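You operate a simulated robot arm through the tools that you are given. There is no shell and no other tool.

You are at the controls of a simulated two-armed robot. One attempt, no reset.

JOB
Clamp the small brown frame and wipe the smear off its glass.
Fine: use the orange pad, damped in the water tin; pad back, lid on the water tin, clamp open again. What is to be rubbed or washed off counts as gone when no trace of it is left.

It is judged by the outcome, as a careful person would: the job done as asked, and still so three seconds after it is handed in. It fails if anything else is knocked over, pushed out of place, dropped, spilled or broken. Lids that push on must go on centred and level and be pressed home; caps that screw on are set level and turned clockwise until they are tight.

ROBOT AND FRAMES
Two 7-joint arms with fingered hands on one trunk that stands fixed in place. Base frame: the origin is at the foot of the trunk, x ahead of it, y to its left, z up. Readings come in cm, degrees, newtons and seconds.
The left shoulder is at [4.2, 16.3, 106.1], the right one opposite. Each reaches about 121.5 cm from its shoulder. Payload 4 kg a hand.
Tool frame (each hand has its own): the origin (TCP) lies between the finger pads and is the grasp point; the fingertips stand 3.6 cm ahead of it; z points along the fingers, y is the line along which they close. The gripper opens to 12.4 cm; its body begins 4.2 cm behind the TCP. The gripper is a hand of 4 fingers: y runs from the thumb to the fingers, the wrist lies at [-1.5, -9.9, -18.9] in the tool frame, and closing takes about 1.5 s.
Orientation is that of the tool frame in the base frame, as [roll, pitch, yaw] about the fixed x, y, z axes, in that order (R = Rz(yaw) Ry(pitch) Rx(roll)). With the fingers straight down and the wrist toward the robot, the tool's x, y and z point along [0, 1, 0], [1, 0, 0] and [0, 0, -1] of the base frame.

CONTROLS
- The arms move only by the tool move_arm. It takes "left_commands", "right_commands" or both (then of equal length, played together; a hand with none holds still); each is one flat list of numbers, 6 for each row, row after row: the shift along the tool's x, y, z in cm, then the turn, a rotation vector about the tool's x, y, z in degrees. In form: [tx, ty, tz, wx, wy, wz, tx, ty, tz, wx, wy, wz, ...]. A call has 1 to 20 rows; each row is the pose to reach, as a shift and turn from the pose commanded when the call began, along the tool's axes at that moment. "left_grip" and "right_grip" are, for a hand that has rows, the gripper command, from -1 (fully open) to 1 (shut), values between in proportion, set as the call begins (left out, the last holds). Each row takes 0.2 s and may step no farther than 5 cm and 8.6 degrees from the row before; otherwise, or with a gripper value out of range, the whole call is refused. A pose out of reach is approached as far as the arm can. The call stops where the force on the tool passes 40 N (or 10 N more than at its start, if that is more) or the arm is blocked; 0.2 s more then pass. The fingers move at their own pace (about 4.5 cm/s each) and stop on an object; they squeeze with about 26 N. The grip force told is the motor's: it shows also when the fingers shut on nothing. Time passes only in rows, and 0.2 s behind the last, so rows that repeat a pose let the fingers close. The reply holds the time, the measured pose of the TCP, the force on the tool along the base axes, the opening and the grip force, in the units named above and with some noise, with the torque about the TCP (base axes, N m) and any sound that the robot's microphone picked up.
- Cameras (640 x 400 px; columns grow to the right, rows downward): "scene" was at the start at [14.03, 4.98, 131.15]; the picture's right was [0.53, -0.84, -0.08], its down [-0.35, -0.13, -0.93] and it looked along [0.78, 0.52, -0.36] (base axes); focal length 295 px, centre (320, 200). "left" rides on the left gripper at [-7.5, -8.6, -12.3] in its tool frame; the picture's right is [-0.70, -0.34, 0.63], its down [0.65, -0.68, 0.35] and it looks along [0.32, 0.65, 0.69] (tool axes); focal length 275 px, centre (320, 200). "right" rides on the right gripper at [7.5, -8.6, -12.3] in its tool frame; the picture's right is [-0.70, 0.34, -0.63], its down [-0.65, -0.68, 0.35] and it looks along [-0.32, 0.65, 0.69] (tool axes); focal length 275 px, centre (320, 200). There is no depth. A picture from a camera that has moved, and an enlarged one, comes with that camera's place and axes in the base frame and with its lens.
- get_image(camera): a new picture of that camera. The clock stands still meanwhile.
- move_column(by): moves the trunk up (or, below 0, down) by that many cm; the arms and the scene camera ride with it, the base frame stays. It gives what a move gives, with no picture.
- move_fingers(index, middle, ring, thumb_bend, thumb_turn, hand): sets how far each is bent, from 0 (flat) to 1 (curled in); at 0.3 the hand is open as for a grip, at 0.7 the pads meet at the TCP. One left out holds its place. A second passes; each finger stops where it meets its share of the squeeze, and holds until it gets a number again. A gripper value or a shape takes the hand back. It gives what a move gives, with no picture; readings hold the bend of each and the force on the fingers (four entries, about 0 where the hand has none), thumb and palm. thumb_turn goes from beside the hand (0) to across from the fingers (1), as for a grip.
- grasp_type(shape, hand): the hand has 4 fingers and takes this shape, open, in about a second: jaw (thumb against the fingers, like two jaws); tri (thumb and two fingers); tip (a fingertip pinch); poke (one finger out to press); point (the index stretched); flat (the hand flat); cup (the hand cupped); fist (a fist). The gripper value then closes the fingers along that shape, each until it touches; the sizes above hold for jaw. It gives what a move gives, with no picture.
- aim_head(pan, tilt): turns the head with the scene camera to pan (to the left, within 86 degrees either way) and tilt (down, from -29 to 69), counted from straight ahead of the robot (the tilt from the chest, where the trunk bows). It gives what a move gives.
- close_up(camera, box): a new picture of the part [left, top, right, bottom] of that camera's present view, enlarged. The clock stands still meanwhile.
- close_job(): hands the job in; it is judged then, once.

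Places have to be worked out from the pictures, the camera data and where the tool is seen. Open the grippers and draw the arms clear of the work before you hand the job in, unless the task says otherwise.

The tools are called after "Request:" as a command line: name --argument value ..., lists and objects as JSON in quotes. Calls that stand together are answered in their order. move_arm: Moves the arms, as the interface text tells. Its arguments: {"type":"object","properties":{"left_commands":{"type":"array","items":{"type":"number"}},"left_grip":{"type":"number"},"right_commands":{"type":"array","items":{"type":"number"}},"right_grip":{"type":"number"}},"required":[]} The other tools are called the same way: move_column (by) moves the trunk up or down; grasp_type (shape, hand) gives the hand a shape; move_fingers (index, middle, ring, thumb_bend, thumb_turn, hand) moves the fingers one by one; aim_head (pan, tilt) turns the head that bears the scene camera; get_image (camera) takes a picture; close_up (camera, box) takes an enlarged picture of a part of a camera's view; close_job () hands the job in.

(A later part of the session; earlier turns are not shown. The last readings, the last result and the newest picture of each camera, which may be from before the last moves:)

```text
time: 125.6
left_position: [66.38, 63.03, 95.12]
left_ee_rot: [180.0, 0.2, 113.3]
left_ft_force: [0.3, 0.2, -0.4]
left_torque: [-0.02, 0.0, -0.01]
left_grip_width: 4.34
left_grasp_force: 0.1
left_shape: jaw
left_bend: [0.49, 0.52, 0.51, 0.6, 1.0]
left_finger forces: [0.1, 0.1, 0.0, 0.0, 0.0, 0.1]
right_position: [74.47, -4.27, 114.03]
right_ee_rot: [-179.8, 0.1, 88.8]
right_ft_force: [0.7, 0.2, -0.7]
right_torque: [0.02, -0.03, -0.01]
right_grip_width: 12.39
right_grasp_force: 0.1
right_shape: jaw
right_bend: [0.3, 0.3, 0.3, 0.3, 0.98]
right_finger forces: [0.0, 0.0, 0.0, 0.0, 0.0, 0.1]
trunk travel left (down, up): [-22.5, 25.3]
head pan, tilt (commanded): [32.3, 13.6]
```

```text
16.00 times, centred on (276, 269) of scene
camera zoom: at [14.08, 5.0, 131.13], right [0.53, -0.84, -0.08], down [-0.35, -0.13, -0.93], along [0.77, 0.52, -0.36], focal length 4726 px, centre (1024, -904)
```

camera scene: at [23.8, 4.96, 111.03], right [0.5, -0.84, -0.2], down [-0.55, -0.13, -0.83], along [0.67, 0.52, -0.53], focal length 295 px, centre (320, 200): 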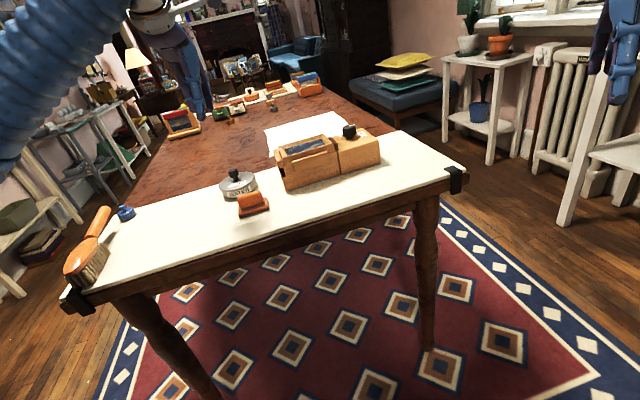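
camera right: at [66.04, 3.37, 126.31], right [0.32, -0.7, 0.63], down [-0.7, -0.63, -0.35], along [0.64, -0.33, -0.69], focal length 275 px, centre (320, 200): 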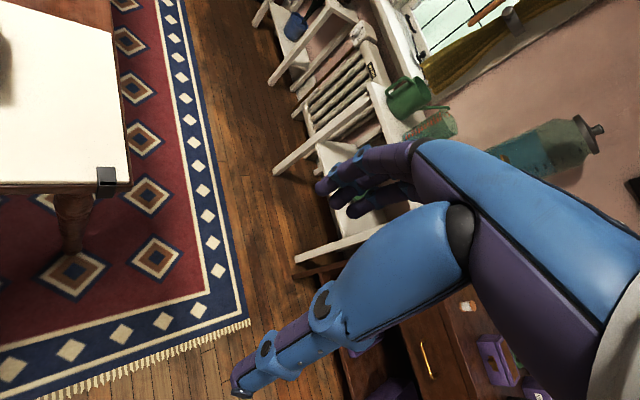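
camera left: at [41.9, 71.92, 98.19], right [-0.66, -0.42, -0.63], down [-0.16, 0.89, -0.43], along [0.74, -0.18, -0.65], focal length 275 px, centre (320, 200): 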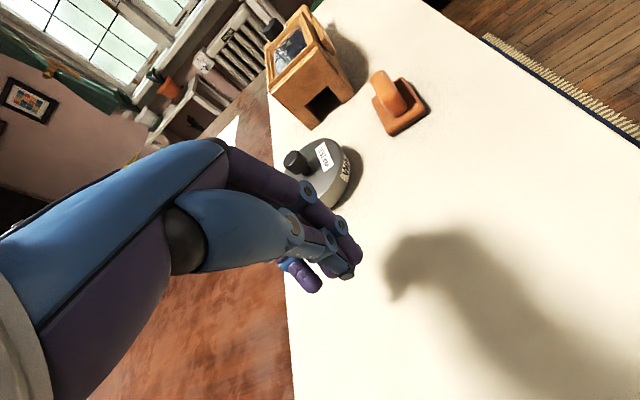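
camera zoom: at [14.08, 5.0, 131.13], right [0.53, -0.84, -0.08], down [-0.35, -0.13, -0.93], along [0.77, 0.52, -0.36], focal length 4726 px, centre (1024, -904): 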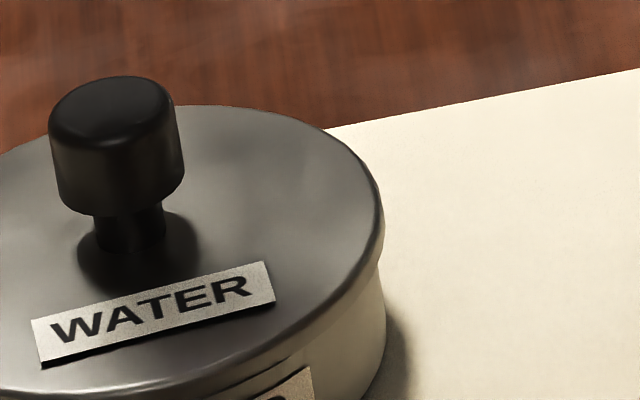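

Lateral centring looks better but the lid seems to stand higher at the front. I go back to the left-side viewpoint to measure again.

Request:
move_arm --left_commands '[2.4, -0.6, -0.2, 0, 0, 7.4, 4.8, -1.2, -0.4, 0, 0, 14.8, 7.1, -1.8, -0.6, 0, 0, 22.2, 9.5, -2.4, -0.8, 0, 0, 29.6, 11.9, -3.0, -0.8, 0, 0, 37, 14.3, -3.6, -0.8, 0, 0, 44.4, 16.7, -4.2, -0.8, 0, 0, 51.8, 19.0, -4.74, -0.8, 0, 0, 58.9, 19.0, -4.74, -0.8, 0, 0, 58.9]'

Request:
move_arm --left_commands '[0, 0, 3, -1.5, -1, 0, 0, 0, 6, -3, -2, 0, -0.4, 0.8, 9, -4.4, -2.6, 0, -0.4, 0.8, 10.3, -4.4, -2.6, 0, -0.4, 0.8, 10.3, -4.4, -2.6, 0]'

Request:
get_image --camera "left"

Request:
close_up --camera "left" --box '[300, 70, 420, 180]'

```text
time: 127.6
left_position: [54.52, 78.62, 95.99]
left_ee_rot: [179.9, 0.0, 54.3]
left_ft_force: [0.1, -0.1, -0.6]
left_torque: [-0.02, -0.01, -0.03]
left_grip_width: 4.32
left_grasp_force: 0.1
left_shape: jaw
left_bend: [0.49, 0.52, 0.51, 0.6, 1.0]
left_finger forces: [0.0, 0.1, 0.0, 0.0, 0.0, 0.0]
right_position: [74.39, -4.43, 114.2]
right_ee_rot: [-180.0, 0.0, 88.9]
right_ft_force: [-0.7, 0.7, -0.3]
right_torque: [-0.02, 0.04, 0.0]
right_grip_width: 12.37
right_grasp_force: 0.2
right_shape: jaw
right_bend: [0.3, 0.3, 0.3, 0.3, 0.98]
right_finger forces: [0.0, 0.0, 0.0, 0.0, 0.0, 0.0]
trunk travel left (down, up): [-22.5, 25.3]
head pan, tilt (commanded): [32.3, 13.6]
```

```text
time: 128.8
left_position: [54.84, 77.65, 85.52]
left_ee_rot: [175.4, 2.6, 54.3]
left_ft_force: [0.0, -0.2, 0.0]
left_torque: [0.0, -0.03, 0.05]
left_grip_width: 4.33
left_grasp_force: 0.2
left_shape: jaw
left_bend: [0.49, 0.52, 0.51, 0.6, 1.0]
left_finger forces: [0.1, 0.0, 0.0, 0.1, 0.0, 0.1]
right_position: [74.46, -4.36, 114.15]
right_ee_rot: [-179.9, 0.2, 88.9]
right_ft_force: [-0.5, 0.5, -0.3]
right_torque: [0.0, 0.03, -0.03]
right_grip_width: 12.36
right_grasp_force: 0.1
right_shape: jaw
right_bend: [0.3, 0.3, 0.3, 0.3, 0.98]
right_finger forces: [0.0, 0.0, 0.0, 0.1, 0.1, 0.0]
trunk travel left (down, up): [-22.5, 25.3]
head pan, tilt (commanded): [32.3, 13.6]
```

```text
taken
camera left: at [43.22, 77.6, 97.4], right [-0.66, -0.42, -0.63], down [-0.16, 0.89, -0.43], along [0.74, -0.18, -0.65], focal length 275 px, centre (320, 200)
```

left: 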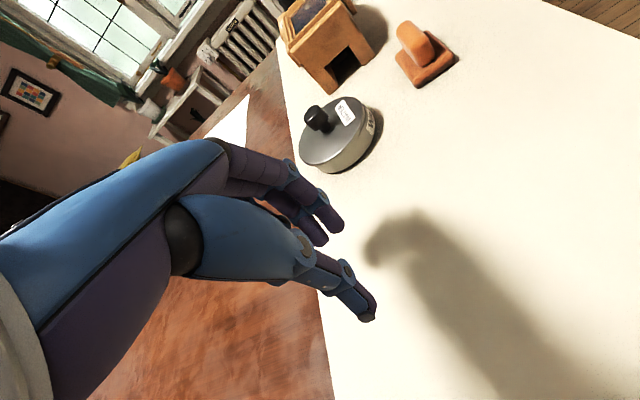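

```text
3.64 times, centred on (360, 125) of left
camera zoom: at [43.22, 77.6, 97.4], right [-0.66, -0.42, -0.63], down [-0.16, 0.89, -0.43], along [0.74, -0.18, -0.65], focal length 1001 px, centre (174, 473)
```

zoom: 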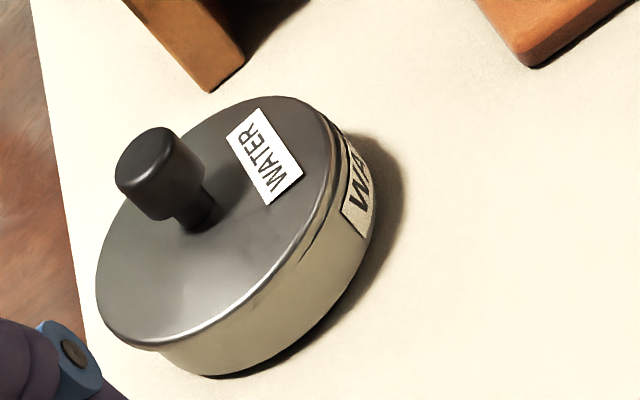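

I zoom in on the rim all along the visible side.

Request:
close_up --camera "left" --box '[300, 130, 360, 180]'

Request:
close_up --camera "left" --box '[340, 90, 390, 150]'

```text
8.00 times, centred on (330, 155) of left
camera zoom: at [43.22, 77.6, 97.4], right [-0.66, -0.42, -0.63], down [-0.16, 0.89, -0.43], along [0.74, -0.18, -0.65], focal length 2202 px, centre (240, 560)
```

zoom: 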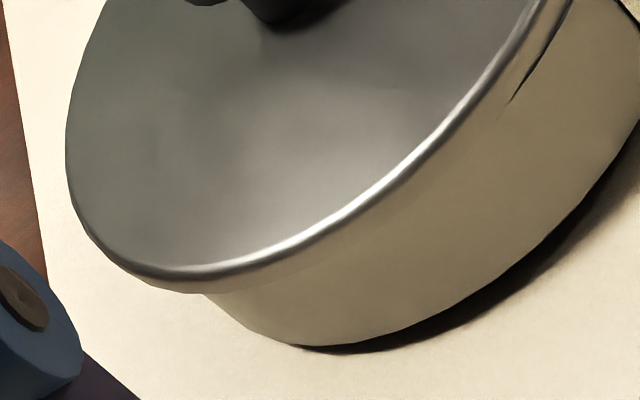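

```text
6.67 times, centred on (365, 120) of left
camera zoom: at [43.22, 77.6, 97.4], right [-0.66, -0.42, -0.63], down [-0.16, 0.89, -0.43], along [0.74, -0.18, -0.65], focal length 1835 px, centre (20, 733)
```

zoom: 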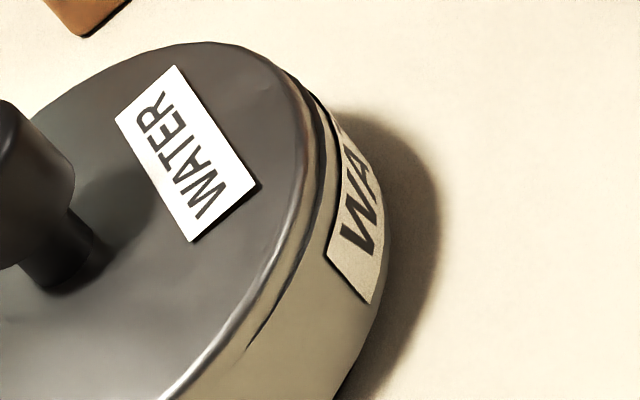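

Now it is plain: the lid has a skirt; it overshot about 0.24 cm toward the far side, so the near skirt stands on the rim. I go back above it with the hand at 45° to push the knob back with the fingers.

Request:
move_arm --left_commands '[0, 0, -3, 1.5, 1, 0, 0, 0, -6, 3, 2, 0, 0, 0, -9, 4.4, 2.6, 0, 0, 0, -10.3, 4.6, 2.6, 0]'

Request:
move_arm --left_commands '[-0.5, 1.9, 0, 0, 0, -8.1, -1.0, 3.9, 0, 0, 0, -16.2, -1.4, 5.8, 0, 0, 0, -24.3, -1.9, 7.7, 0, 0, 0, -32.4, -2.4, 9.7, 0, 0, 0, -40.5, -2.8, 11.6, 0, 0, 0, -48.6, -3.3, 13.5, 0, 0, 0, -56.7, -3.8, 15.4, 0, 0, 0, -64.8, -4.3, 17.4, 0.3, 0, 0, -72.9, -4.73, 19.3, 0.8, 0, 0, -80.7, -4.73, 19.3, 0.8, 0, 0, -80.7]'

Request:
close_up --camera "left" --box '[340, 220, 480, 350]'

Request:
close_up --camera "scene" --box '[244, 260, 292, 290]'

```text
time: 129.8
left_position: [54.55, 78.45, 95.76]
left_ee_rot: [-179.9, 0.0, 54.4]
left_ft_force: [0.9, 0.2, 0.7]
left_torque: [0.03, 0.02, -0.02]
left_grip_width: 4.32
left_grasp_force: 0.1
left_shape: jaw
left_bend: [0.49, 0.52, 0.51, 0.6, 1.0]
left_finger forces: [0.0, 0.0, 0.0, 0.0, 0.1, 0.0]
right_position: [74.44, -4.38, 114.08]
right_ee_rot: [-179.9, 0.1, 88.8]
right_ft_force: [0.8, -0.1, -0.8]
right_torque: [0.01, -0.02, 0.02]
right_grip_width: 12.38
right_grasp_force: 0.0
right_shape: jaw
right_bend: [0.3, 0.3, 0.3, 0.3, 0.98]
right_finger forces: [0.1, 0.0, 0.1, 0.0, 0.1, 0.0]
trunk travel left (down, up): [-22.5, 25.3]
head pan, tilt (commanded): [32.3, 13.6]
```

```text
time: 132.2
left_position: [67.52, 63.48, 95.05]
left_ee_rot: [179.9, -0.1, 135.1]
left_ft_force: [-0.5, 0.1, 0.6]
left_torque: [-0.05, 0.01, -0.02]
left_grip_width: 4.32
left_grasp_force: 0.1
left_shape: jaw
left_bend: [0.49, 0.52, 0.51, 0.6, 1.0]
left_finger forces: [0.1, 0.1, 0.1, 0.0, 0.1, 0.0]
right_position: [74.59, -4.45, 114.08]
right_ee_rot: [179.9, 0.0, 88.9]
right_ft_force: [0.3, -0.7, -0.6]
right_torque: [-0.02, -0.06, 0.02]
right_grip_width: 12.37
right_grasp_force: 0.1
right_shape: jaw
right_bend: [0.3, 0.3, 0.3, 0.3, 0.98]
right_finger forces: [0.0, 0.0, 0.0, 0.0, 0.0, 0.0]
trunk travel left (down, up): [-22.5, 25.3]
head pan, tilt (commanded): [32.3, 13.6]
```

```text
3.08 times, centred on (410, 285) of left
camera zoom: at [66.86, 52.08, 107.26], right [0.25, -0.73, -0.64], down [-0.94, -0.03, -0.34], along [0.23, 0.68, -0.69], focal length 847 px, centre (43, -62)
```

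zoom: 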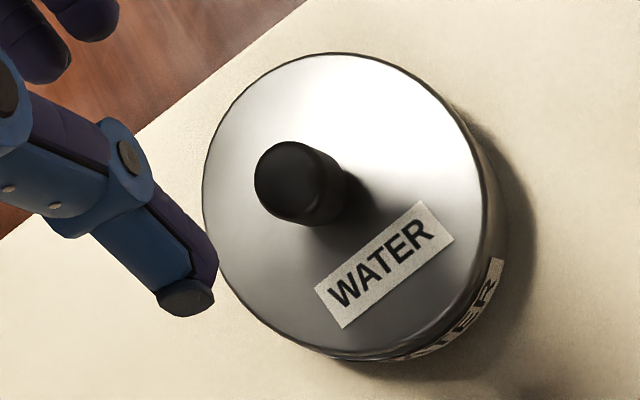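

```text
13.33 times, centred on (268, 275) of scene
camera zoom: at [13.98, 4.96, 131.17], right [0.53, -0.84, -0.08], down [-0.35, -0.13, -0.93], along [0.78, 0.52, -0.36], focal length 3939 px, centre (1013, -800)
```

zoom: 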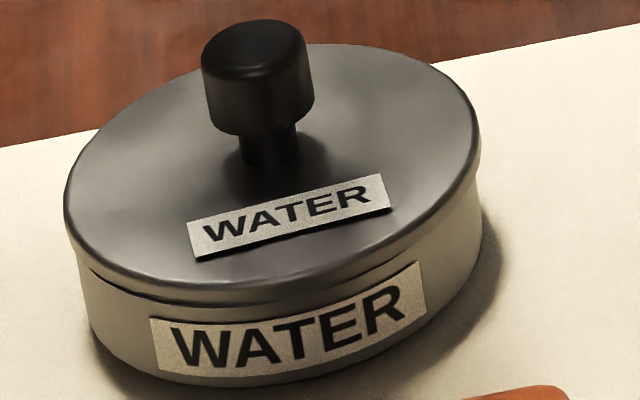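

The knob is at tool (0.25, 0.5). I place the hand so index and middle straddle it on the far side and lower to knob height.

Request:
move_arm --left_commands '[-0.35, 0.4, 3.5, 0, 0, 0, -0.35, 0.4, 7, 0, 0, 0, -0.35, 0.4, 9.8, 0, 0, 0, -0.35, 0.4, 10.6, 0, 0, 0, -0.35, 0.4, 10.6, 0, 0, 0]'

Request:
close_up --camera "left" --box '[260, 170, 440, 310]'

Request:
close_up --camera "scene" --box '[240, 245, 296, 290]'

```text
time: 133.4
left_position: [68.03, 63.41, 84.44]
left_ee_rot: [180.0, 0.0, 135.1]
left_ft_force: [-0.1, 1.0, 0.0]
left_torque: [0.04, -0.05, -0.02]
left_grip_width: 4.38
left_grasp_force: 0.0
left_shape: jaw
left_bend: [0.49, 0.52, 0.51, 0.6, 1.0]
left_finger forces: [0.0, 0.0, 0.0, 0.0, 0.0, 0.0]
right_position: [74.56, -4.3, 114.1]
right_ee_rot: [-179.9, -0.1, 88.6]
right_ft_force: [0.7, -0.6, 0.5]
right_torque: [0.02, 0.0, -0.01]
right_grip_width: 12.38
right_grasp_force: 0.1
right_shape: jaw
right_bend: [0.3, 0.3, 0.3, 0.3, 0.98]
right_finger forces: [0.1, 0.1, 0.0, 0.0, 0.0, 0.0]
trunk travel left (down, up): [-22.5, 25.3]
head pan, tilt (commanded): [32.3, 13.6]
```

```text
2.86 times, centred on (350, 240) of left
camera zoom: at [67.34, 52.14, 96.54], right [0.25, -0.73, -0.64], down [-0.94, -0.03, -0.34], along [0.23, 0.68, -0.69], focal length 786 px, centre (234, 86)
```

zoom: 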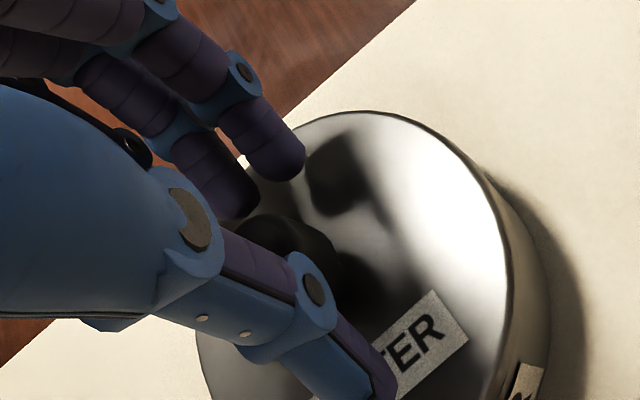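

```text
8.89 times, centred on (268, 268) of scene
camera zoom: at [14.04, 4.97, 131.15], right [0.53, -0.84, -0.08], down [-0.35, -0.13, -0.93], along [0.78, 0.52, -0.36], focal length 2626 px, centre (782, -400)
```

zoom: 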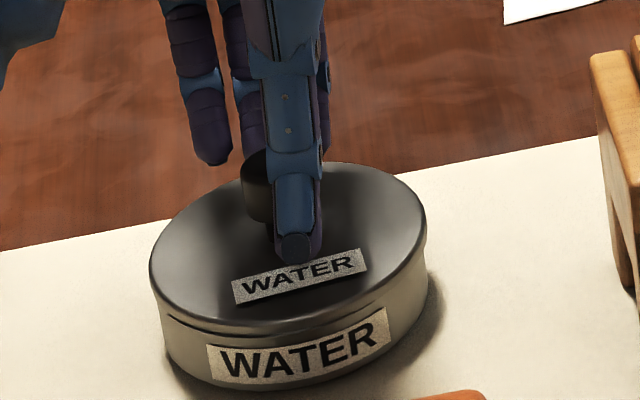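

Index and middle are behind the knob. I move toward the near side in 0.15 cm steps, watching the finger forces and the gap.

Request:
move_arm --left_commands '[0, -0.2, 0, 0, 0, 0, 0, -0.4, 0, 0, 0, 0, 0, -0.4, 0, 0, 0, 0]'

Request:
move_arm --left_commands '[0, -0.15, 0, 0, 0, 0, 0, -0.15, 0, 0, 0, 0]'

Request:
close_up --camera "scene" --box '[240, 245, 296, 290]'

```text
time: 134.2
left_position: [67.71, 63.26, 84.38]
left_ee_rot: [179.9, -0.1, 135.0]
left_ft_force: [0.2, 0.4, 0.8]
left_torque: [0.01, -0.01, -0.01]
left_grip_width: 4.35
left_grasp_force: 0.0
left_shape: jaw
left_bend: [0.49, 0.52, 0.51, 0.6, 1.0]
left_finger forces: [0.0, 0.0, 0.1, 0.2, 0.1, 0.1]
right_position: [74.49, -4.41, 114.03]
right_ee_rot: [-179.9, -0.1, 88.8]
right_ft_force: [-0.6, -0.2, 1.0]
right_torque: [0.01, -0.01, 0.01]
right_grip_width: 12.37
right_grasp_force: 0.2
right_shape: jaw
right_bend: [0.3, 0.3, 0.3, 0.3, 0.98]
right_finger forces: [0.1, 0.1, 0.0, 0.1, 0.0, 0.1]
trunk travel left (down, up): [-22.5, 25.3]
head pan, tilt (commanded): [32.3, 13.6]
```

```text
time: 134.8
left_position: [67.71, 63.06, 84.46]
left_ee_rot: [-180.0, -0.1, 135.2]
left_ft_force: [0.3, 0.5, 0.1]
left_torque: [0.06, -0.01, 0.0]
left_grip_width: 4.34
left_grasp_force: 0.0
left_shape: jaw
left_bend: [0.49, 0.52, 0.51, 0.6, 1.0]
left_finger forces: [0.0, 0.1, 0.0, 0.0, 0.0, 0.0]
right_position: [74.51, -4.37, 114.12]
right_ee_rot: [-179.9, 0.0, 88.8]
right_ft_force: [0.3, -1.1, 0.0]
right_torque: [0.0, 0.02, 0.02]
right_grip_width: 12.38
right_grasp_force: 0.1
right_shape: jaw
right_bend: [0.3, 0.3, 0.3, 0.3, 0.98]
right_finger forces: [0.0, 0.0, 0.0, 0.1, 0.0, 0.1]
trunk travel left (down, up): [-22.5, 25.3]
head pan, tilt (commanded): [32.3, 13.6]
```

```text
8.89 times, centred on (268, 268) of scene
camera zoom: at [14.03, 4.96, 131.15], right [0.53, -0.84, -0.08], down [-0.35, -0.13, -0.93], along [0.78, 0.52, -0.36], focal length 2626 px, centre (782, -400)
```

zoom: 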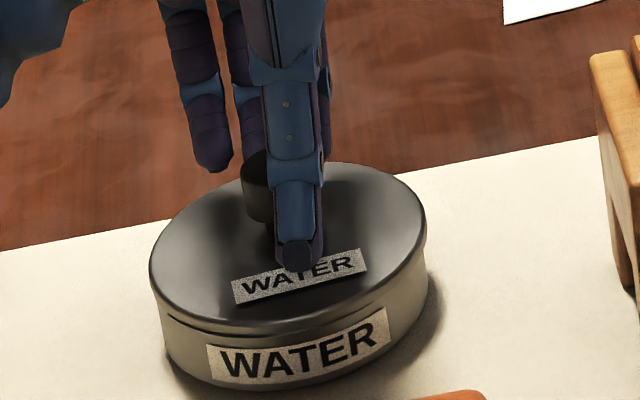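

No contact yet after 0.55 cm; I keep going in small steps.

Request:
move_arm --left_commands '[0, -0.2, 0, 0, 0, 0, 0, -0.2, 0, 0, 0, 0]'

Request:
move_arm --left_commands '[0, -0.2, 0, 0, 0, 0, 0, -0.2, 0, 0, 0, 0]'

Request:
close_up --camera "scene" --box '[240, 245, 296, 290]'

```text
time: 135.4
left_position: [67.44, 62.94, 84.47]
left_ee_rot: [180.0, -0.1, 135.1]
left_ft_force: [0.4, -0.2, 0.1]
left_torque: [0.01, -0.01, -0.02]
left_grip_width: 4.34
left_grasp_force: 0.1
left_shape: jaw
left_bend: [0.49, 0.52, 0.51, 0.6, 1.0]
left_finger forces: [0.0, 0.0, 0.0, 0.0, 0.0, 0.0]
right_position: [74.47, -4.29, 114.26]
right_ee_rot: [-179.9, 0.0, 88.8]
right_ft_force: [0.5, -0.7, -0.2]
right_torque: [0.02, 0.0, -0.01]
right_grip_width: 12.37
right_grasp_force: 0.1
right_shape: jaw
right_bend: [0.3, 0.3, 0.3, 0.3, 0.98]
right_finger forces: [0.1, 0.0, 0.0, 0.0, 0.0, 0.0]
trunk travel left (down, up): [-22.5, 25.3]
head pan, tilt (commanded): [32.3, 13.6]
```

```text
time: 136.0
left_position: [67.35, 62.77, 84.52]
left_ee_rot: [180.0, -0.2, 135.0]
left_ft_force: [-0.3, -0.3, 0.4]
left_torque: [0.0, -0.01, 0.02]
left_grip_width: 4.35
left_grasp_force: 0.0
left_shape: jaw
left_bend: [0.49, 0.52, 0.51, 0.6, 1.0]
left_finger forces: [0.0, 0.1, 0.1, 0.1, 0.1, 0.0]
right_position: [74.51, -4.46, 114.15]
right_ee_rot: [-180.0, -0.1, 89.0]
right_ft_force: [-0.3, -0.3, 0.0]
right_torque: [-0.01, 0.03, -0.01]
right_grip_width: 12.34
right_grasp_force: 0.1
right_shape: jaw
right_bend: [0.3, 0.3, 0.3, 0.3, 0.98]
right_finger forces: [0.1, 0.0, 0.1, 0.0, 0.0, 0.1]
trunk travel left (down, up): [-22.5, 25.3]
head pan, tilt (commanded): [32.3, 13.6]
```

```text
8.89 times, centred on (268, 268) of scene
camera zoom: at [13.98, 4.9, 131.17], right [0.53, -0.84, -0.08], down [-0.35, -0.13, -0.93], along [0.78, 0.52, -0.36], focal length 2626 px, centre (782, -400)
```

zoom: 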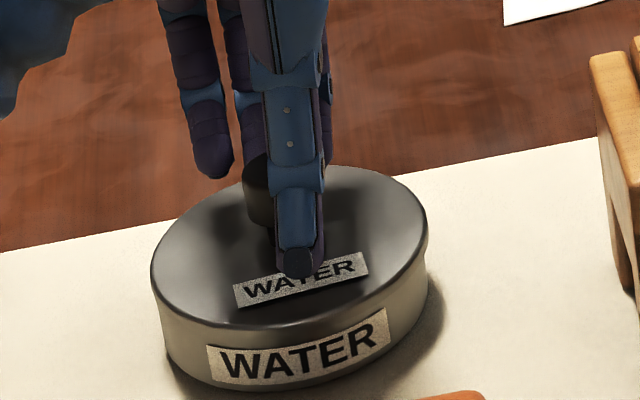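

The front gap has closed: the lid moved and seems to have dropped. I zoom in to verify.

Request:
close_up --camera "scene" --box '[246, 266, 270, 288]'

Request:
close_up --camera "scene" --box '[264, 258, 288, 280]'

```text
16.00 times, centred on (258, 277) of scene
camera zoom: at [13.98, 4.9, 131.17], right [0.53, -0.84, -0.08], down [-0.35, -0.13, -0.93], along [0.78, 0.52, -0.36], focal length 4726 px, centre (1312, -1032)
```

zoom: 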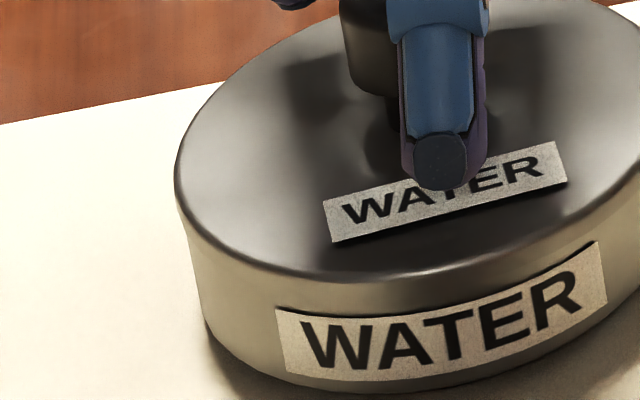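

```text
16.00 times, centred on (276, 269) of scene
camera zoom: at [13.98, 4.9, 131.17], right [0.53, -0.84, -0.08], down [-0.35, -0.13, -0.93], along [0.78, 0.52, -0.36], focal length 4726 px, centre (1024, -904)
```

zoom: 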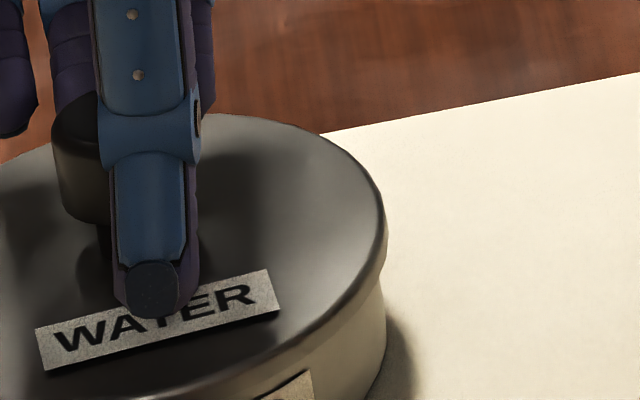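

The lid now wraps the rim evenly on both sides but still needs pressing home. I back off, lift, and close the fingers into a bunch over the knob.

Request:
move_arm --left_commands '[0, 0.4, 0, 0, 0, 0, 0, 0.4, -2, 0, 0, 0, 0, 0.4, -5, 0, 0, 0, 0, 0.4, -8, 0, 0, 0, 0, 0.4, -8, 0, 0, 0]'

Request:
move_arm --left_commands '[0, 0, 0, 0, 0, 0, 0, 0, 0, 0, 0, 0, 0, 0, 0, 0, 0, 0, 0, 0, 0, 0, 0, 0, 0, 0, 0, 0, 0, 0]' --left_grip 1

Request:
close_up --camera "left" --box '[300, 190, 460, 320]'

Request:
close_up --camera "scene" --box '[244, 256, 292, 286]'

```text
time: 137.2
left_position: [67.6, 63.08, 92.34]
left_ee_rot: [-179.9, -0.2, 134.9]
left_ft_force: [-0.3, 0.0, 0.2]
left_torque: [0.0, -0.03, 0.0]
left_grip_width: 4.32
left_grasp_force: 0.0
left_shape: jaw
left_bend: [0.49, 0.52, 0.51, 0.6, 1.0]
left_finger forces: [0.1, 0.0, 0.0, 0.1, 0.0, 0.1]
right_position: [74.5, -4.42, 114.12]
right_ee_rot: [-179.9, 0.0, 88.8]
right_ft_force: [-0.1, -0.6, -0.2]
right_torque: [0.02, -0.01, -0.02]
right_grip_width: 12.39
right_grasp_force: 0.0
right_shape: jaw
right_bend: [0.3, 0.3, 0.3, 0.3, 0.98]
right_finger forces: [0.0, 0.0, 0.0, 0.0, 0.0, 0.0]
trunk travel left (down, up): [-22.5, 25.3]
head pan, tilt (commanded): [32.3, 13.6]
```

```text
time: 138.4
left_position: [67.51, 63.01, 92.44]
left_ee_rot: [180.0, -0.1, 135.1]
left_ft_force: [0.6, -0.2, 0.2]
left_torque: [0.0, 0.03, 0.01]
left_grip_width: 0.03
left_grasp_force: 26.9
left_shape: jaw
left_bend: [0.7, 0.7, 0.7, 0.71, 1.0]
left_finger forces: [0.0, 0.0, 0.0, 0.0, 0.0, 0.0]
right_position: [74.51, -4.3, 114.17]
right_ee_rot: [-179.9, 0.0, 88.8]
right_ft_force: [-0.2, 0.8, -0.2]
right_torque: [0.0, 0.0, -0.01]
right_grip_width: 12.35
right_grasp_force: 0.1
right_shape: jaw
right_bend: [0.3, 0.3, 0.3, 0.3, 0.98]
right_finger forces: [0.0, 0.1, 0.0, 0.0, 0.0, 0.0]
trunk travel left (down, up): [-22.5, 25.3]
head pan, tilt (commanded): [32.3, 13.6]
```

```text
3.08 times, centred on (380, 255) of left
camera zoom: at [66.98, 51.71, 104.58], right [0.25, -0.73, -0.64], down [-0.94, -0.03, -0.34], along [0.23, 0.68, -0.69], focal length 847 px, centre (135, 31)
```

zoom: 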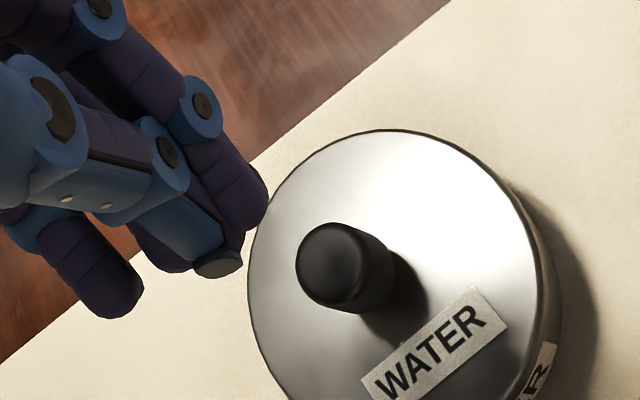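

```text
13.33 times, centred on (268, 271) of scene
camera zoom: at [14.03, 4.96, 131.15], right [0.53, -0.84, -0.08], down [-0.35, -0.13, -0.93], along [0.78, 0.52, -0.36], focal length 3939 px, centre (1013, -747)
```

zoom: 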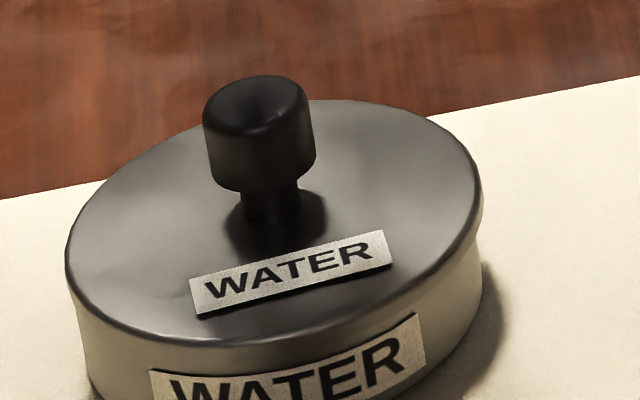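

The knob centre is at tool (0.62, 0.66). Last time the load acted right at the TCP (index tip), so I put the TCP over the knob's centre and lower to contact.

Request:
move_arm --left_commands '[0.62, 0.66, 2.5, 0, 0, 0, 0.62, 0.66, 5, 0, 0, 0, 0.62, 0.66, 5.7, 0, 0, 0, 0.62, 0.66, 5.7, 0, 0, 0]'

Request:
move_arm --left_commands '[0, 0, 0.2, 0, 0, 0, 0, 0, 0.4, 0, 0, 0, 0, 0, 0.4, 0, 0, 0]'

Request:
close_up --camera "scene" --box '[240, 245, 296, 290]'

```text
time: 139.4
left_position: [67.61, 64.13, 86.48]
left_ee_rot: [-179.9, -0.2, 135.1]
left_ft_force: [0.0, -0.2, -0.8]
left_torque: [-0.02, 0.0, -0.03]
left_grip_width: 0.0
left_grasp_force: 25.8
left_shape: jaw
left_bend: [0.7, 0.7, 0.7, 0.71, 1.0]
left_finger forces: [0.0, 0.0, 0.1, 0.0, 0.1, 0.0]
right_position: [74.56, -4.21, 113.99]
right_ee_rot: [-179.9, -0.1, 88.8]
right_ft_force: [0.2, -0.5, -0.1]
right_torque: [-0.03, 0.0, 0.01]
right_grip_width: 12.37
right_grasp_force: 0.0
right_shape: jaw
right_bend: [0.3, 0.3, 0.3, 0.3, 0.98]
right_finger forces: [0.0, 0.0, 0.1, 0.0, 0.0, 0.0]
trunk travel left (down, up): [-22.5, 25.3]
head pan, tilt (commanded): [32.3, 13.6]
```

```text
time: 140.2
left_position: [67.71, 64.07, 86.22]
left_ee_rot: [180.0, -0.1, 135.1]
left_ft_force: [0.0, 0.2, 0.1]
left_torque: [0.01, -0.01, 0.02]
left_grip_width: 0.0
left_grasp_force: 26.4
left_shape: jaw
left_bend: [0.7, 0.7, 0.7, 0.71, 1.0]
left_finger forces: [0.0, 0.0, 0.0, 0.1, 0.1, 0.0]
right_position: [74.47, -4.42, 114.04]
right_ee_rot: [-179.9, 0.0, 88.8]
right_ft_force: [-0.3, 0.9, -0.4]
right_torque: [-0.02, 0.01, 0.02]
right_grip_width: 12.37
right_grasp_force: 0.0
right_shape: jaw
right_bend: [0.3, 0.3, 0.3, 0.3, 0.98]
right_finger forces: [0.0, 0.0, 0.1, 0.0, 0.0, 0.1]
trunk travel left (down, up): [-22.5, 25.3]
head pan, tilt (commanded): [32.3, 13.6]
```

```text
8.89 times, centred on (268, 268) of scene
camera zoom: at [14.04, 4.97, 131.15], right [0.53, -0.84, -0.08], down [-0.35, -0.13, -0.93], along [0.78, 0.52, -0.36], focal length 2626 px, centre (782, -400)
```

zoom: 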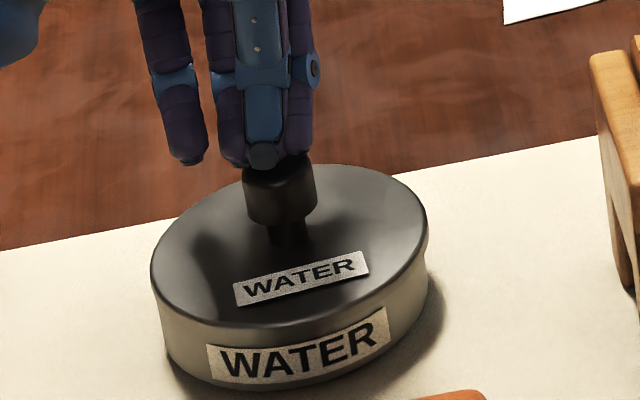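

Not yet touching at z 86.22. I continue down in small steps.

Request:
move_arm --left_commands '[0, 0, 0.2, 0, 0, 0, 0, 0, 0.2, 0, 0, 0]'

Request:
move_arm --left_commands '[0, 0, 0.2, 0, 0, 0, 0, 0, 0.2, 0, 0, 0]'

```text
time: 140.8
left_position: [67.7, 63.96, 86.25]
left_ee_rot: [-180.0, 0.0, 135.2]
left_ft_force: [1.3, 0.5, 5.7]
left_torque: [-0.01, -0.08, -0.02]
left_grip_width: 0.01
left_grasp_force: 25.5
left_shape: jaw
left_bend: [0.7, 0.7, 0.7, 0.71, 1.0]
left_finger forces: [0.0, 0.0, 0.0, 0.0, 0.0, 0.1]
right_position: [74.48, -4.3, 114.18]
right_ee_rot: [-179.9, 0.0, 88.8]
right_ft_force: [-0.4, 0.2, -0.1]
right_torque: [-0.01, -0.01, 0.0]
right_grip_width: 12.39
right_grasp_force: 0.0
right_shape: jaw
right_bend: [0.3, 0.3, 0.3, 0.3, 0.98]
right_finger forces: [0.0, 0.1, 0.0, 0.0, 0.1, 0.0]
trunk travel left (down, up): [-22.5, 25.3]
head pan, tilt (commanded): [32.3, 13.6]
```

```text
time: 141.4
left_position: [67.73, 64.01, 86.04]
left_ee_rot: [180.0, -0.1, 135.1]
left_ft_force: [3.8, 1.8, 16.3]
left_torque: [0.04, -0.18, 0.01]
left_grip_width: 0.03
left_grasp_force: 25.7
left_shape: jaw
left_bend: [0.7, 0.7, 0.7, 0.71, 1.0]
left_finger forces: [27.0, 0.1, 0.0, 0.1, 0.1, 0.0]
right_position: [74.34, -4.48, 114.26]
right_ee_rot: [179.9, 0.0, 88.8]
right_ft_force: [-0.4, 0.2, -0.9]
right_torque: [-0.01, 0.0, -0.01]
right_grip_width: 12.38
right_grasp_force: 0.0
right_shape: jaw
right_bend: [0.3, 0.3, 0.3, 0.3, 0.98]
right_finger forces: [0.1, 0.1, 0.0, 0.0, 0.1, 0.1]
trunk travel left (down, up): [-22.5, 25.3]
head pan, tilt (commanded): [32.3, 13.6]
```

Contact at 86.25 and pressing (16 N). I press further in steps to see whether the lid travels down.

Request:
move_arm --left_commands '[0, 0, 0.2, 0, 0, 0, 0, 0, 0.2, 0, 0, 0]'

Request:
close_up --camera "scene" --box '[240, 245, 296, 290]'

```text
time: 142.0
left_position: [67.52, 64.12, 86.17]
left_ee_rot: [179.8, 0.0, 135.2]
left_ft_force: [6.1, 5.7, 32.8]
left_torque: [0.23, -0.18, 0.0]
left_grip_width: 0.0
left_grasp_force: 26.1
left_shape: jaw
left_bend: [0.7, 0.7, 0.7, 0.71, 1.0]
left_finger forces: [38.9, 0.1, 0.0, 0.0, 0.0, 0.1]
right_position: [74.3, -4.53, 114.17]
right_ee_rot: [-180.0, 0.0, 88.7]
right_ft_force: [0.0, 0.4, -0.6]
right_torque: [0.03, 0.0, -0.02]
right_grip_width: 12.37
right_grasp_force: 0.1
right_shape: jaw
right_bend: [0.3, 0.3, 0.3, 0.3, 0.98]
right_finger forces: [0.0, 0.1, 0.0, 0.0, 0.0, 0.0]
trunk travel left (down, up): [-22.5, 25.3]
head pan, tilt (commanded): [32.3, 13.6]
```

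```text
8.89 times, centred on (268, 268) of scene
camera zoom: at [13.87, 4.81, 131.21], right [0.53, -0.84, -0.08], down [-0.34, -0.13, -0.93], along [0.78, 0.52, -0.36], focal length 2626 px, centre (782, -400)
```

zoom: 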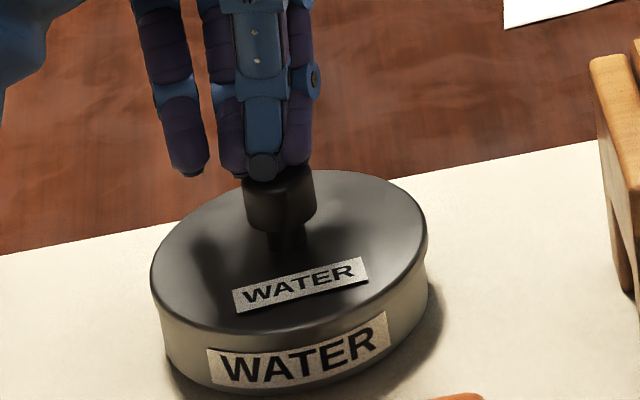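

No clear drop at 33 N, so it is not seated yet; centring must be finer. I lift off and return to the left-side viewpoint to measure the offset again.

Request:
move_arm --left_commands '[0, 0, -1, 0, 0, 0, 0, 0, -4, 0, 0, 0, 0, 0, -7, 0, 0, 0, 0, 0, -9.5, 0, 0, 0]'

Request:
close_up --camera "scene" --box '[244, 260, 292, 290]'

Request:
move_arm --left_commands '[0.5, -2, 0, 0, 0, 8.1, 1.0, -4, 0, 0, 0, 16.2, 2.0, -3.8, 0, 0, 0, 24.3, 4.0, -3.0, 0, 0, 0, 32.4, 7.0, -2.0, 0, 0, 0, 10, -1.0, 0, 0, 0, 40.5]'

```text
time: 143.0
left_position: [67.56, 63.96, 95.33]
left_ee_rot: [-179.9, -0.2, 135.1]
left_ft_force: [-0.1, -0.1, -0.3]
left_torque: [0.02, -0.03, -0.03]
left_grip_width: 0.01
left_grasp_force: 25.9
left_shape: jaw
left_bend: [0.7, 0.7, 0.7, 0.71, 1.0]
left_finger forces: [0.0, 0.0, 0.0, 0.0, 0.0, 0.0]
right_position: [74.5, -4.23, 114.2]
right_ee_rot: [-179.9, 0.0, 88.8]
right_ft_force: [0.6, -0.1, 0.2]
right_torque: [-0.03, 0.0, 0.01]
right_grip_width: 12.37
right_grasp_force: 0.0
right_shape: jaw
right_bend: [0.3, 0.3, 0.3, 0.3, 0.98]
right_finger forces: [0.0, 0.0, 0.0, 0.1, 0.0, 0.0]
trunk travel left (down, up): [-22.5, 25.3]
head pan, tilt (commanded): [32.3, 13.6]
```

```text
13.33 times, centred on (268, 275) of scene
camera zoom: at [14.0, 4.92, 131.16], right [0.53, -0.84, -0.08], down [-0.35, -0.13, -0.93], along [0.78, 0.52, -0.36], focal length 3939 px, centre (1013, -800)
```

zoom: 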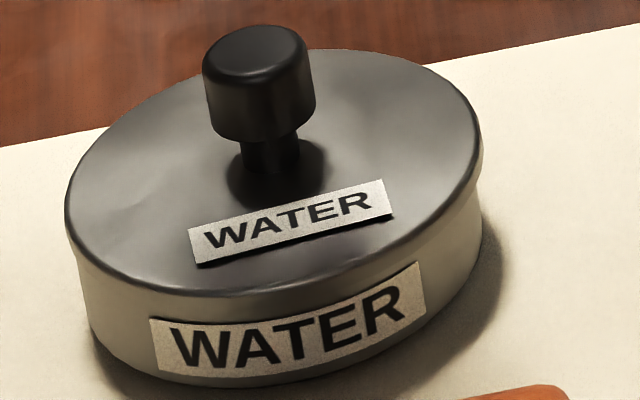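

```text
refused: commands must hold 6 numbers for each row
```

I resend the move to the left-side viewpoint (one row was malformed).

Request:
move_arm --left_commands '[2.0, -1.5, 0, 0, 0, 8.1, 4.0, -3, 0, 0, 0, 16.2, 6.0, -3.5, 0, 0, 0, 24.3, 8.5, -3.0, 0, 0, 0, 32.4, 11, -2.2, 0, 0, 0, 40.5, 13.5, -1.4, 0, 0, 0, 48.6, 15.8, -0.6, 0, 0, 0, 56.7, 17.5, 0.2, 0, 0, 0, 64.8, 18.8, 0.8, 0, 0, 0, 72.9, 19.6, 1.2, 0, 0, 0, 80.7, 19.6, 1.2, 0, 0, 0, 80.7]'

Request:
move_arm --left_commands '[0, 0, 3, -1.5, -1, 0, 0, 0, 6, -3, -2, 0, -0.4, 0.8, 9, -4.4, -2.6, 0, -0.4, 0.8, 10.3, -4.4, -2.6, 0, -0.4, 0.8, 10.3, -4.4, -2.6, 0]'

Request:
get_image --camera "left"

Request:
close_up --camera "left" --box '[290, 70, 410, 180]'

```text
time: 145.4
left_position: [54.46, 78.67, 95.26]
left_ee_rot: [-179.9, 0.0, 54.3]
left_ft_force: [0.5, 0.1, -0.1]
left_torque: [0.01, -0.02, -0.01]
left_grip_width: 0.03
left_grasp_force: 25.7
left_shape: jaw
left_bend: [0.7, 0.7, 0.7, 0.71, 1.0]
left_finger forces: [0.0, 0.1, 0.0, 0.0, 0.0, 0.1]
right_position: [74.49, -4.41, 114.1]
right_ee_rot: [-179.9, 0.0, 88.9]
right_ft_force: [0.1, 0.0, 0.7]
right_torque: [-0.02, 0.02, -0.01]
right_grip_width: 12.36
right_grasp_force: 0.0
right_shape: jaw
right_bend: [0.3, 0.3, 0.3, 0.3, 0.98]
right_finger forces: [0.0, 0.0, 0.0, 0.0, 0.1, 0.0]
trunk travel left (down, up): [-22.5, 25.3]
head pan, tilt (commanded): [32.3, 13.6]
```

```text
time: 146.6
left_position: [55.09, 77.9, 84.96]
left_ee_rot: [175.7, 2.7, 54.3]
left_ft_force: [-0.2, -0.1, 1.1]
left_torque: [0.0, 0.01, 0.02]
left_grip_width: 0.01
left_grasp_force: 25.9
left_shape: jaw
left_bend: [0.7, 0.7, 0.7, 0.71, 1.0]
left_finger forces: [0.0, 0.0, 0.1, 0.0, 0.1, 0.0]
right_position: [74.52, -4.32, 114.11]
right_ee_rot: [-179.8, 0.1, 88.8]
right_ft_force: [0.2, 0.5, -0.4]
right_torque: [0.02, -0.03, 0.04]
right_grip_width: 12.43
right_grasp_force: 0.0
right_shape: jaw
right_bend: [0.3, 0.3, 0.3, 0.3, 0.98]
right_finger forces: [0.1, 0.0, 0.0, 0.0, 0.0, 0.0]
trunk travel left (down, up): [-22.5, 25.3]
head pan, tilt (commanded): [32.3, 13.6]
```

```text
taken
camera left: at [43.44, 77.87, 96.77], right [-0.66, -0.42, -0.62], down [-0.17, 0.89, -0.42], along [0.73, -0.18, -0.66], focal length 275 px, centre (320, 200)
```

left: 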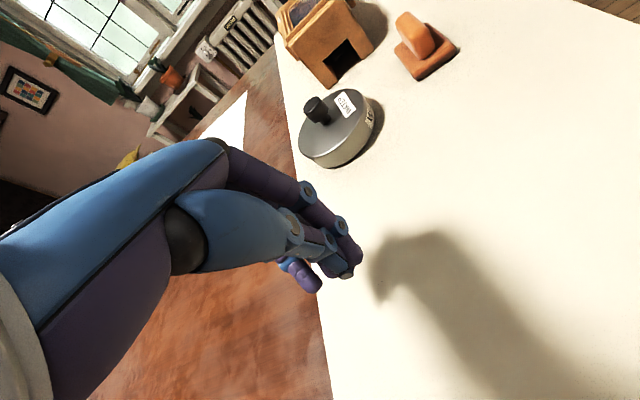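

```text
3.64 times, centred on (350, 125) of left
camera zoom: at [43.44, 77.87, 96.77], right [-0.66, -0.42, -0.62], down [-0.17, 0.89, -0.42], along [0.73, -0.18, -0.66], focal length 1001 px, centre (211, 473)
```

zoom: 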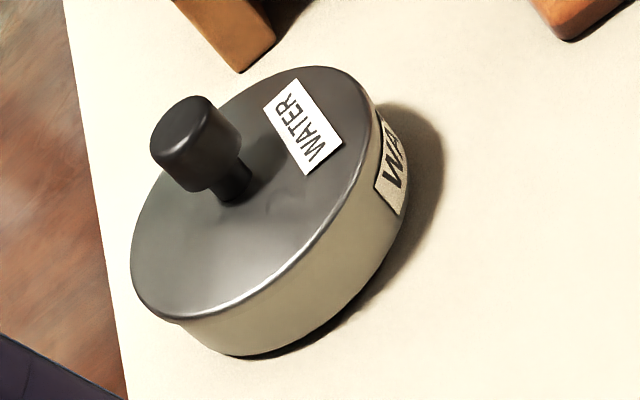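

Request:
close_up --camera "left" --box '[294, 120, 344, 174]'

Request:
close_up --camera "left" --box '[340, 80, 390, 134]'

Request:
close_up --camera "left" --box '[320, 110, 380, 174]'

```text
7.41 times, centred on (319, 147) of left
camera zoom: at [43.44, 77.87, 96.77], right [-0.66, -0.42, -0.62], down [-0.17, 0.89, -0.42], along [0.73, -0.18, -0.66], focal length 2039 px, centre (327, 593)
```

zoom: 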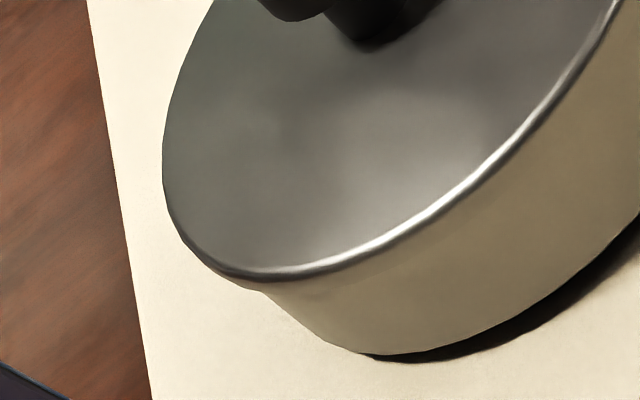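

```text
7.41 times, centred on (365, 107) of left
camera zoom: at [43.44, 77.87, 96.77], right [-0.66, -0.42, -0.62], down [-0.17, 0.89, -0.42], along [0.73, -0.18, -0.66], focal length 2039 px, centre (-13, 889)
```

zoom: 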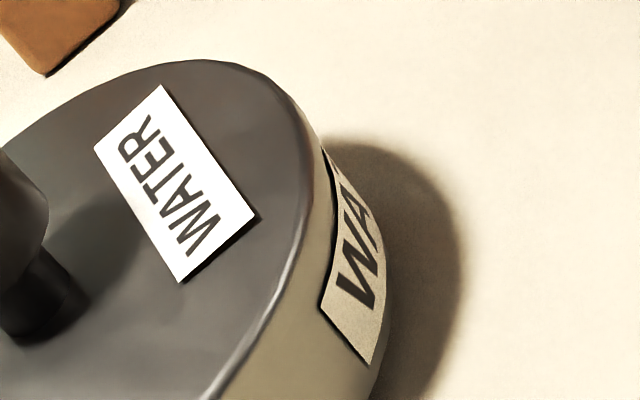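

```text
6.25 times, centred on (350, 142) of left
camera zoom: at [43.44, 77.87, 96.77], right [-0.66, -0.42, -0.62], down [-0.17, 0.89, -0.42], along [0.73, -0.18, -0.66], focal length 1720 px, centre (132, 562)
```

zoom: 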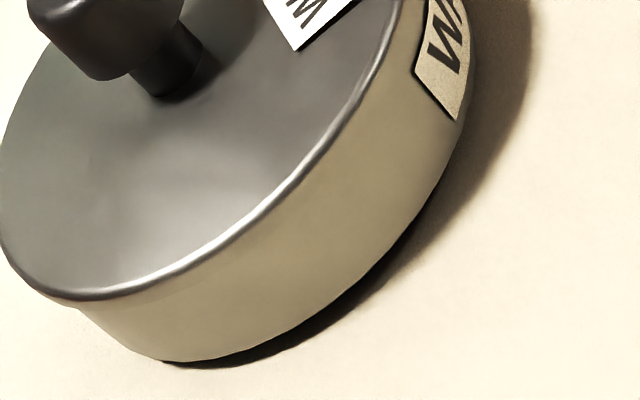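

The lid is now within about 0.16 cm of centre (offset mostly +x) but still standing on the rim. I return above it, and will press lightly while easing it in -x until it drops.

Request:
move_arm --left_commands '[0, 0, -3, 1.5, 1, 0, 0, 0, -6, 3, 2, 0, 0, 0, -9, 4.3, 2.6, 0, 0, 0, -10.3, 4.3, 2.6, 0]'

Request:
move_arm --left_commands '[-0.5, 1.9, 0, 0, 0, -8.1, -1.0, 3.9, 0, 0, 0, -16.2, -1.4, 5.8, 0, 0, 0, -24.3, -1.9, 7.7, 0, 0, 0, -32.4, -2.4, 9.7, 0, 0, 0, -40.5, -2.8, 11.6, 0, 0, 0, -48.6, -3.3, 13.5, 0, 0, 0, -56.7, -3.8, 15.4, 0, 0, 0, -64.8, -4.3, 17.4, 0.3, 0, 0, -72.9, -4.73, 19.3, 0.8, 0, 0, -80.7, -4.73, 19.3, 0.8, 0, 0, -80.7]'

Request:
close_up --camera "left" --box '[340, 220, 480, 350]'

```text
time: 147.6
left_position: [54.81, 78.74, 95.21]
left_ee_rot: [-180.0, 0.0, 54.5]
left_ft_force: [-0.4, 1.1, 0.0]
left_torque: [0.01, -0.04, 0.02]
left_grip_width: 0.01
left_grasp_force: 26.1
left_shape: jaw
left_bend: [0.7, 0.7, 0.7, 0.71, 1.0]
left_finger forces: [0.1, 0.1, 0.1, 0.0, 0.0, 0.1]
right_position: [74.43, -4.37, 114.09]
right_ee_rot: [-180.0, 0.0, 88.8]
right_ft_force: [-0.2, 0.2, 0.2]
right_torque: [-0.01, 0.03, -0.02]
right_grip_width: 12.38
right_grasp_force: 0.1
right_shape: jaw
right_bend: [0.3, 0.3, 0.3, 0.3, 0.98]
right_finger forces: [0.0, 0.1, 0.0, 0.0, 0.0, 0.1]
trunk travel left (down, up): [-22.5, 25.3]
head pan, tilt (commanded): [32.3, 13.6]
```

```text
time: 150.0
left_position: [67.49, 63.69, 94.35]
left_ee_rot: [-180.0, -0.1, 135.2]
left_ft_force: [1.0, -0.5, 0.2]
left_torque: [-0.02, 0.0, -0.04]
left_grip_width: 0.0
left_grasp_force: 26.4
left_shape: jaw
left_bend: [0.7, 0.7, 0.7, 0.71, 1.0]
left_finger forces: [0.0, 0.0, 0.1, 0.0, 0.1, 0.0]
right_position: [74.38, -4.31, 114.22]
right_ee_rot: [179.9, -0.1, 88.8]
right_ft_force: [-0.4, 0.2, -0.1]
right_torque: [0.03, 0.0, 0.05]
right_grip_width: 12.37
right_grasp_force: 0.0
right_shape: jaw
right_bend: [0.3, 0.3, 0.3, 0.3, 0.98]
right_finger forces: [0.0, 0.0, 0.0, 0.1, 0.2, 0.0]
trunk travel left (down, up): [-22.5, 25.3]
head pan, tilt (commanded): [32.3, 13.6]
```

```text
3.08 times, centred on (410, 285) of left
camera zoom: at [66.95, 52.25, 106.59], right [0.26, -0.73, -0.63], down [-0.94, -0.03, -0.35], along [0.23, 0.68, -0.69], focal length 847 px, centre (43, -62)
```

zoom: 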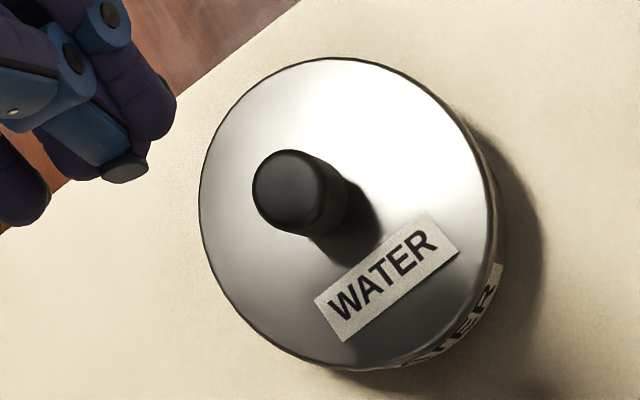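

The knob is at tool (0.29, 0.15). I centre on it and lower until a light touch.

Request:
move_arm --left_commands '[0.29, 0.15, 3, 0, 0, 0, 0.29, 0.15, 6, 0, 0, 0, 0.29, 0.15, 7.9, 0, 0, 0, 0.29, 0.15, 7.9, 0, 0, 0]'

Request:
move_arm --left_commands '[0, 0, 0.15, 0, 0, 0, 0, 0, 0.15, 0, 0, 0]'

Request:
move_arm --left_commands '[0, 0, 0.1, 0, 0, 0, 0, 0, 0.1, 0, 0, 0]'

```text
time: 151.0
left_position: [67.47, 64.1, 86.49]
left_ee_rot: [-180.0, -0.1, 135.1]
left_ft_force: [-0.3, -0.5, 0.4]
left_torque: [0.03, 0.0, -0.03]
left_grip_width: 0.0
left_grasp_force: 26.2
left_shape: jaw
left_bend: [0.7, 0.7, 0.7, 0.71, 1.0]
left_finger forces: [0.0, 0.0, 0.0, 0.0, 0.0, 0.0]
right_position: [74.5, -4.35, 114.26]
right_ee_rot: [-179.9, 0.0, 88.7]
right_ft_force: [-0.3, -0.5, -0.2]
right_torque: [0.01, 0.0, -0.01]
right_grip_width: 12.37
right_grasp_force: 0.0
right_shape: jaw
right_bend: [0.3, 0.3, 0.3, 0.3, 0.98]
right_finger forces: [0.0, 0.0, 0.0, 0.1, 0.0, 0.0]
trunk travel left (down, up): [-22.5, 25.3]
head pan, tilt (commanded): [32.3, 13.6]
```

```text
time: 151.6
left_position: [67.48, 63.96, 86.38]
left_ee_rot: [180.0, -0.1, 135.1]
left_ft_force: [0.2, -1.1, -0.4]
left_torque: [0.0, 0.01, 0.02]
left_grip_width: 0.0
left_grasp_force: 26.0
left_shape: jaw
left_bend: [0.7, 0.7, 0.7, 0.71, 1.0]
left_finger forces: [0.0, 0.1, 0.0, 0.0, 0.0, 0.0]
right_position: [74.54, -4.39, 114.03]
right_ee_rot: [-179.8, 0.1, 88.8]
right_ft_force: [-0.7, 0.7, 0.2]
right_torque: [0.03, 0.01, 0.04]
right_grip_width: 12.37
right_grasp_force: 0.0
right_shape: jaw
right_bend: [0.3, 0.3, 0.3, 0.3, 0.98]
right_finger forces: [0.0, 0.0, 0.0, 0.2, 0.0, 0.0]
trunk travel left (down, up): [-22.5, 25.3]
head pan, tilt (commanded): [32.3, 13.6]
```

```text
time: 152.2
left_position: [67.55, 63.99, 86.15]
left_ee_rot: [179.9, 0.0, 135.1]
left_ft_force: [-0.2, -0.2, 1.0]
left_torque: [-0.01, -0.03, 0.01]
left_grip_width: 0.0
left_grasp_force: 26.2
left_shape: jaw
left_bend: [0.7, 0.7, 0.7, 0.71, 1.0]
left_finger forces: [0.1, 0.1, 0.0, 0.0, 0.1, 0.0]
right_position: [74.52, -4.35, 114.02]
right_ee_rot: [-179.9, 0.1, 88.8]
right_ft_force: [0.0, 0.2, 0.6]
right_torque: [-0.02, 0.01, -0.01]
right_grip_width: 12.38
right_grasp_force: 0.1
right_shape: jaw
right_bend: [0.3, 0.3, 0.3, 0.3, 0.98]
right_finger forces: [0.0, 0.0, 0.0, 0.1, 0.1, 0.0]
trunk travel left (down, up): [-22.5, 25.3]
head pan, tilt (commanded): [32.3, 13.6]
```

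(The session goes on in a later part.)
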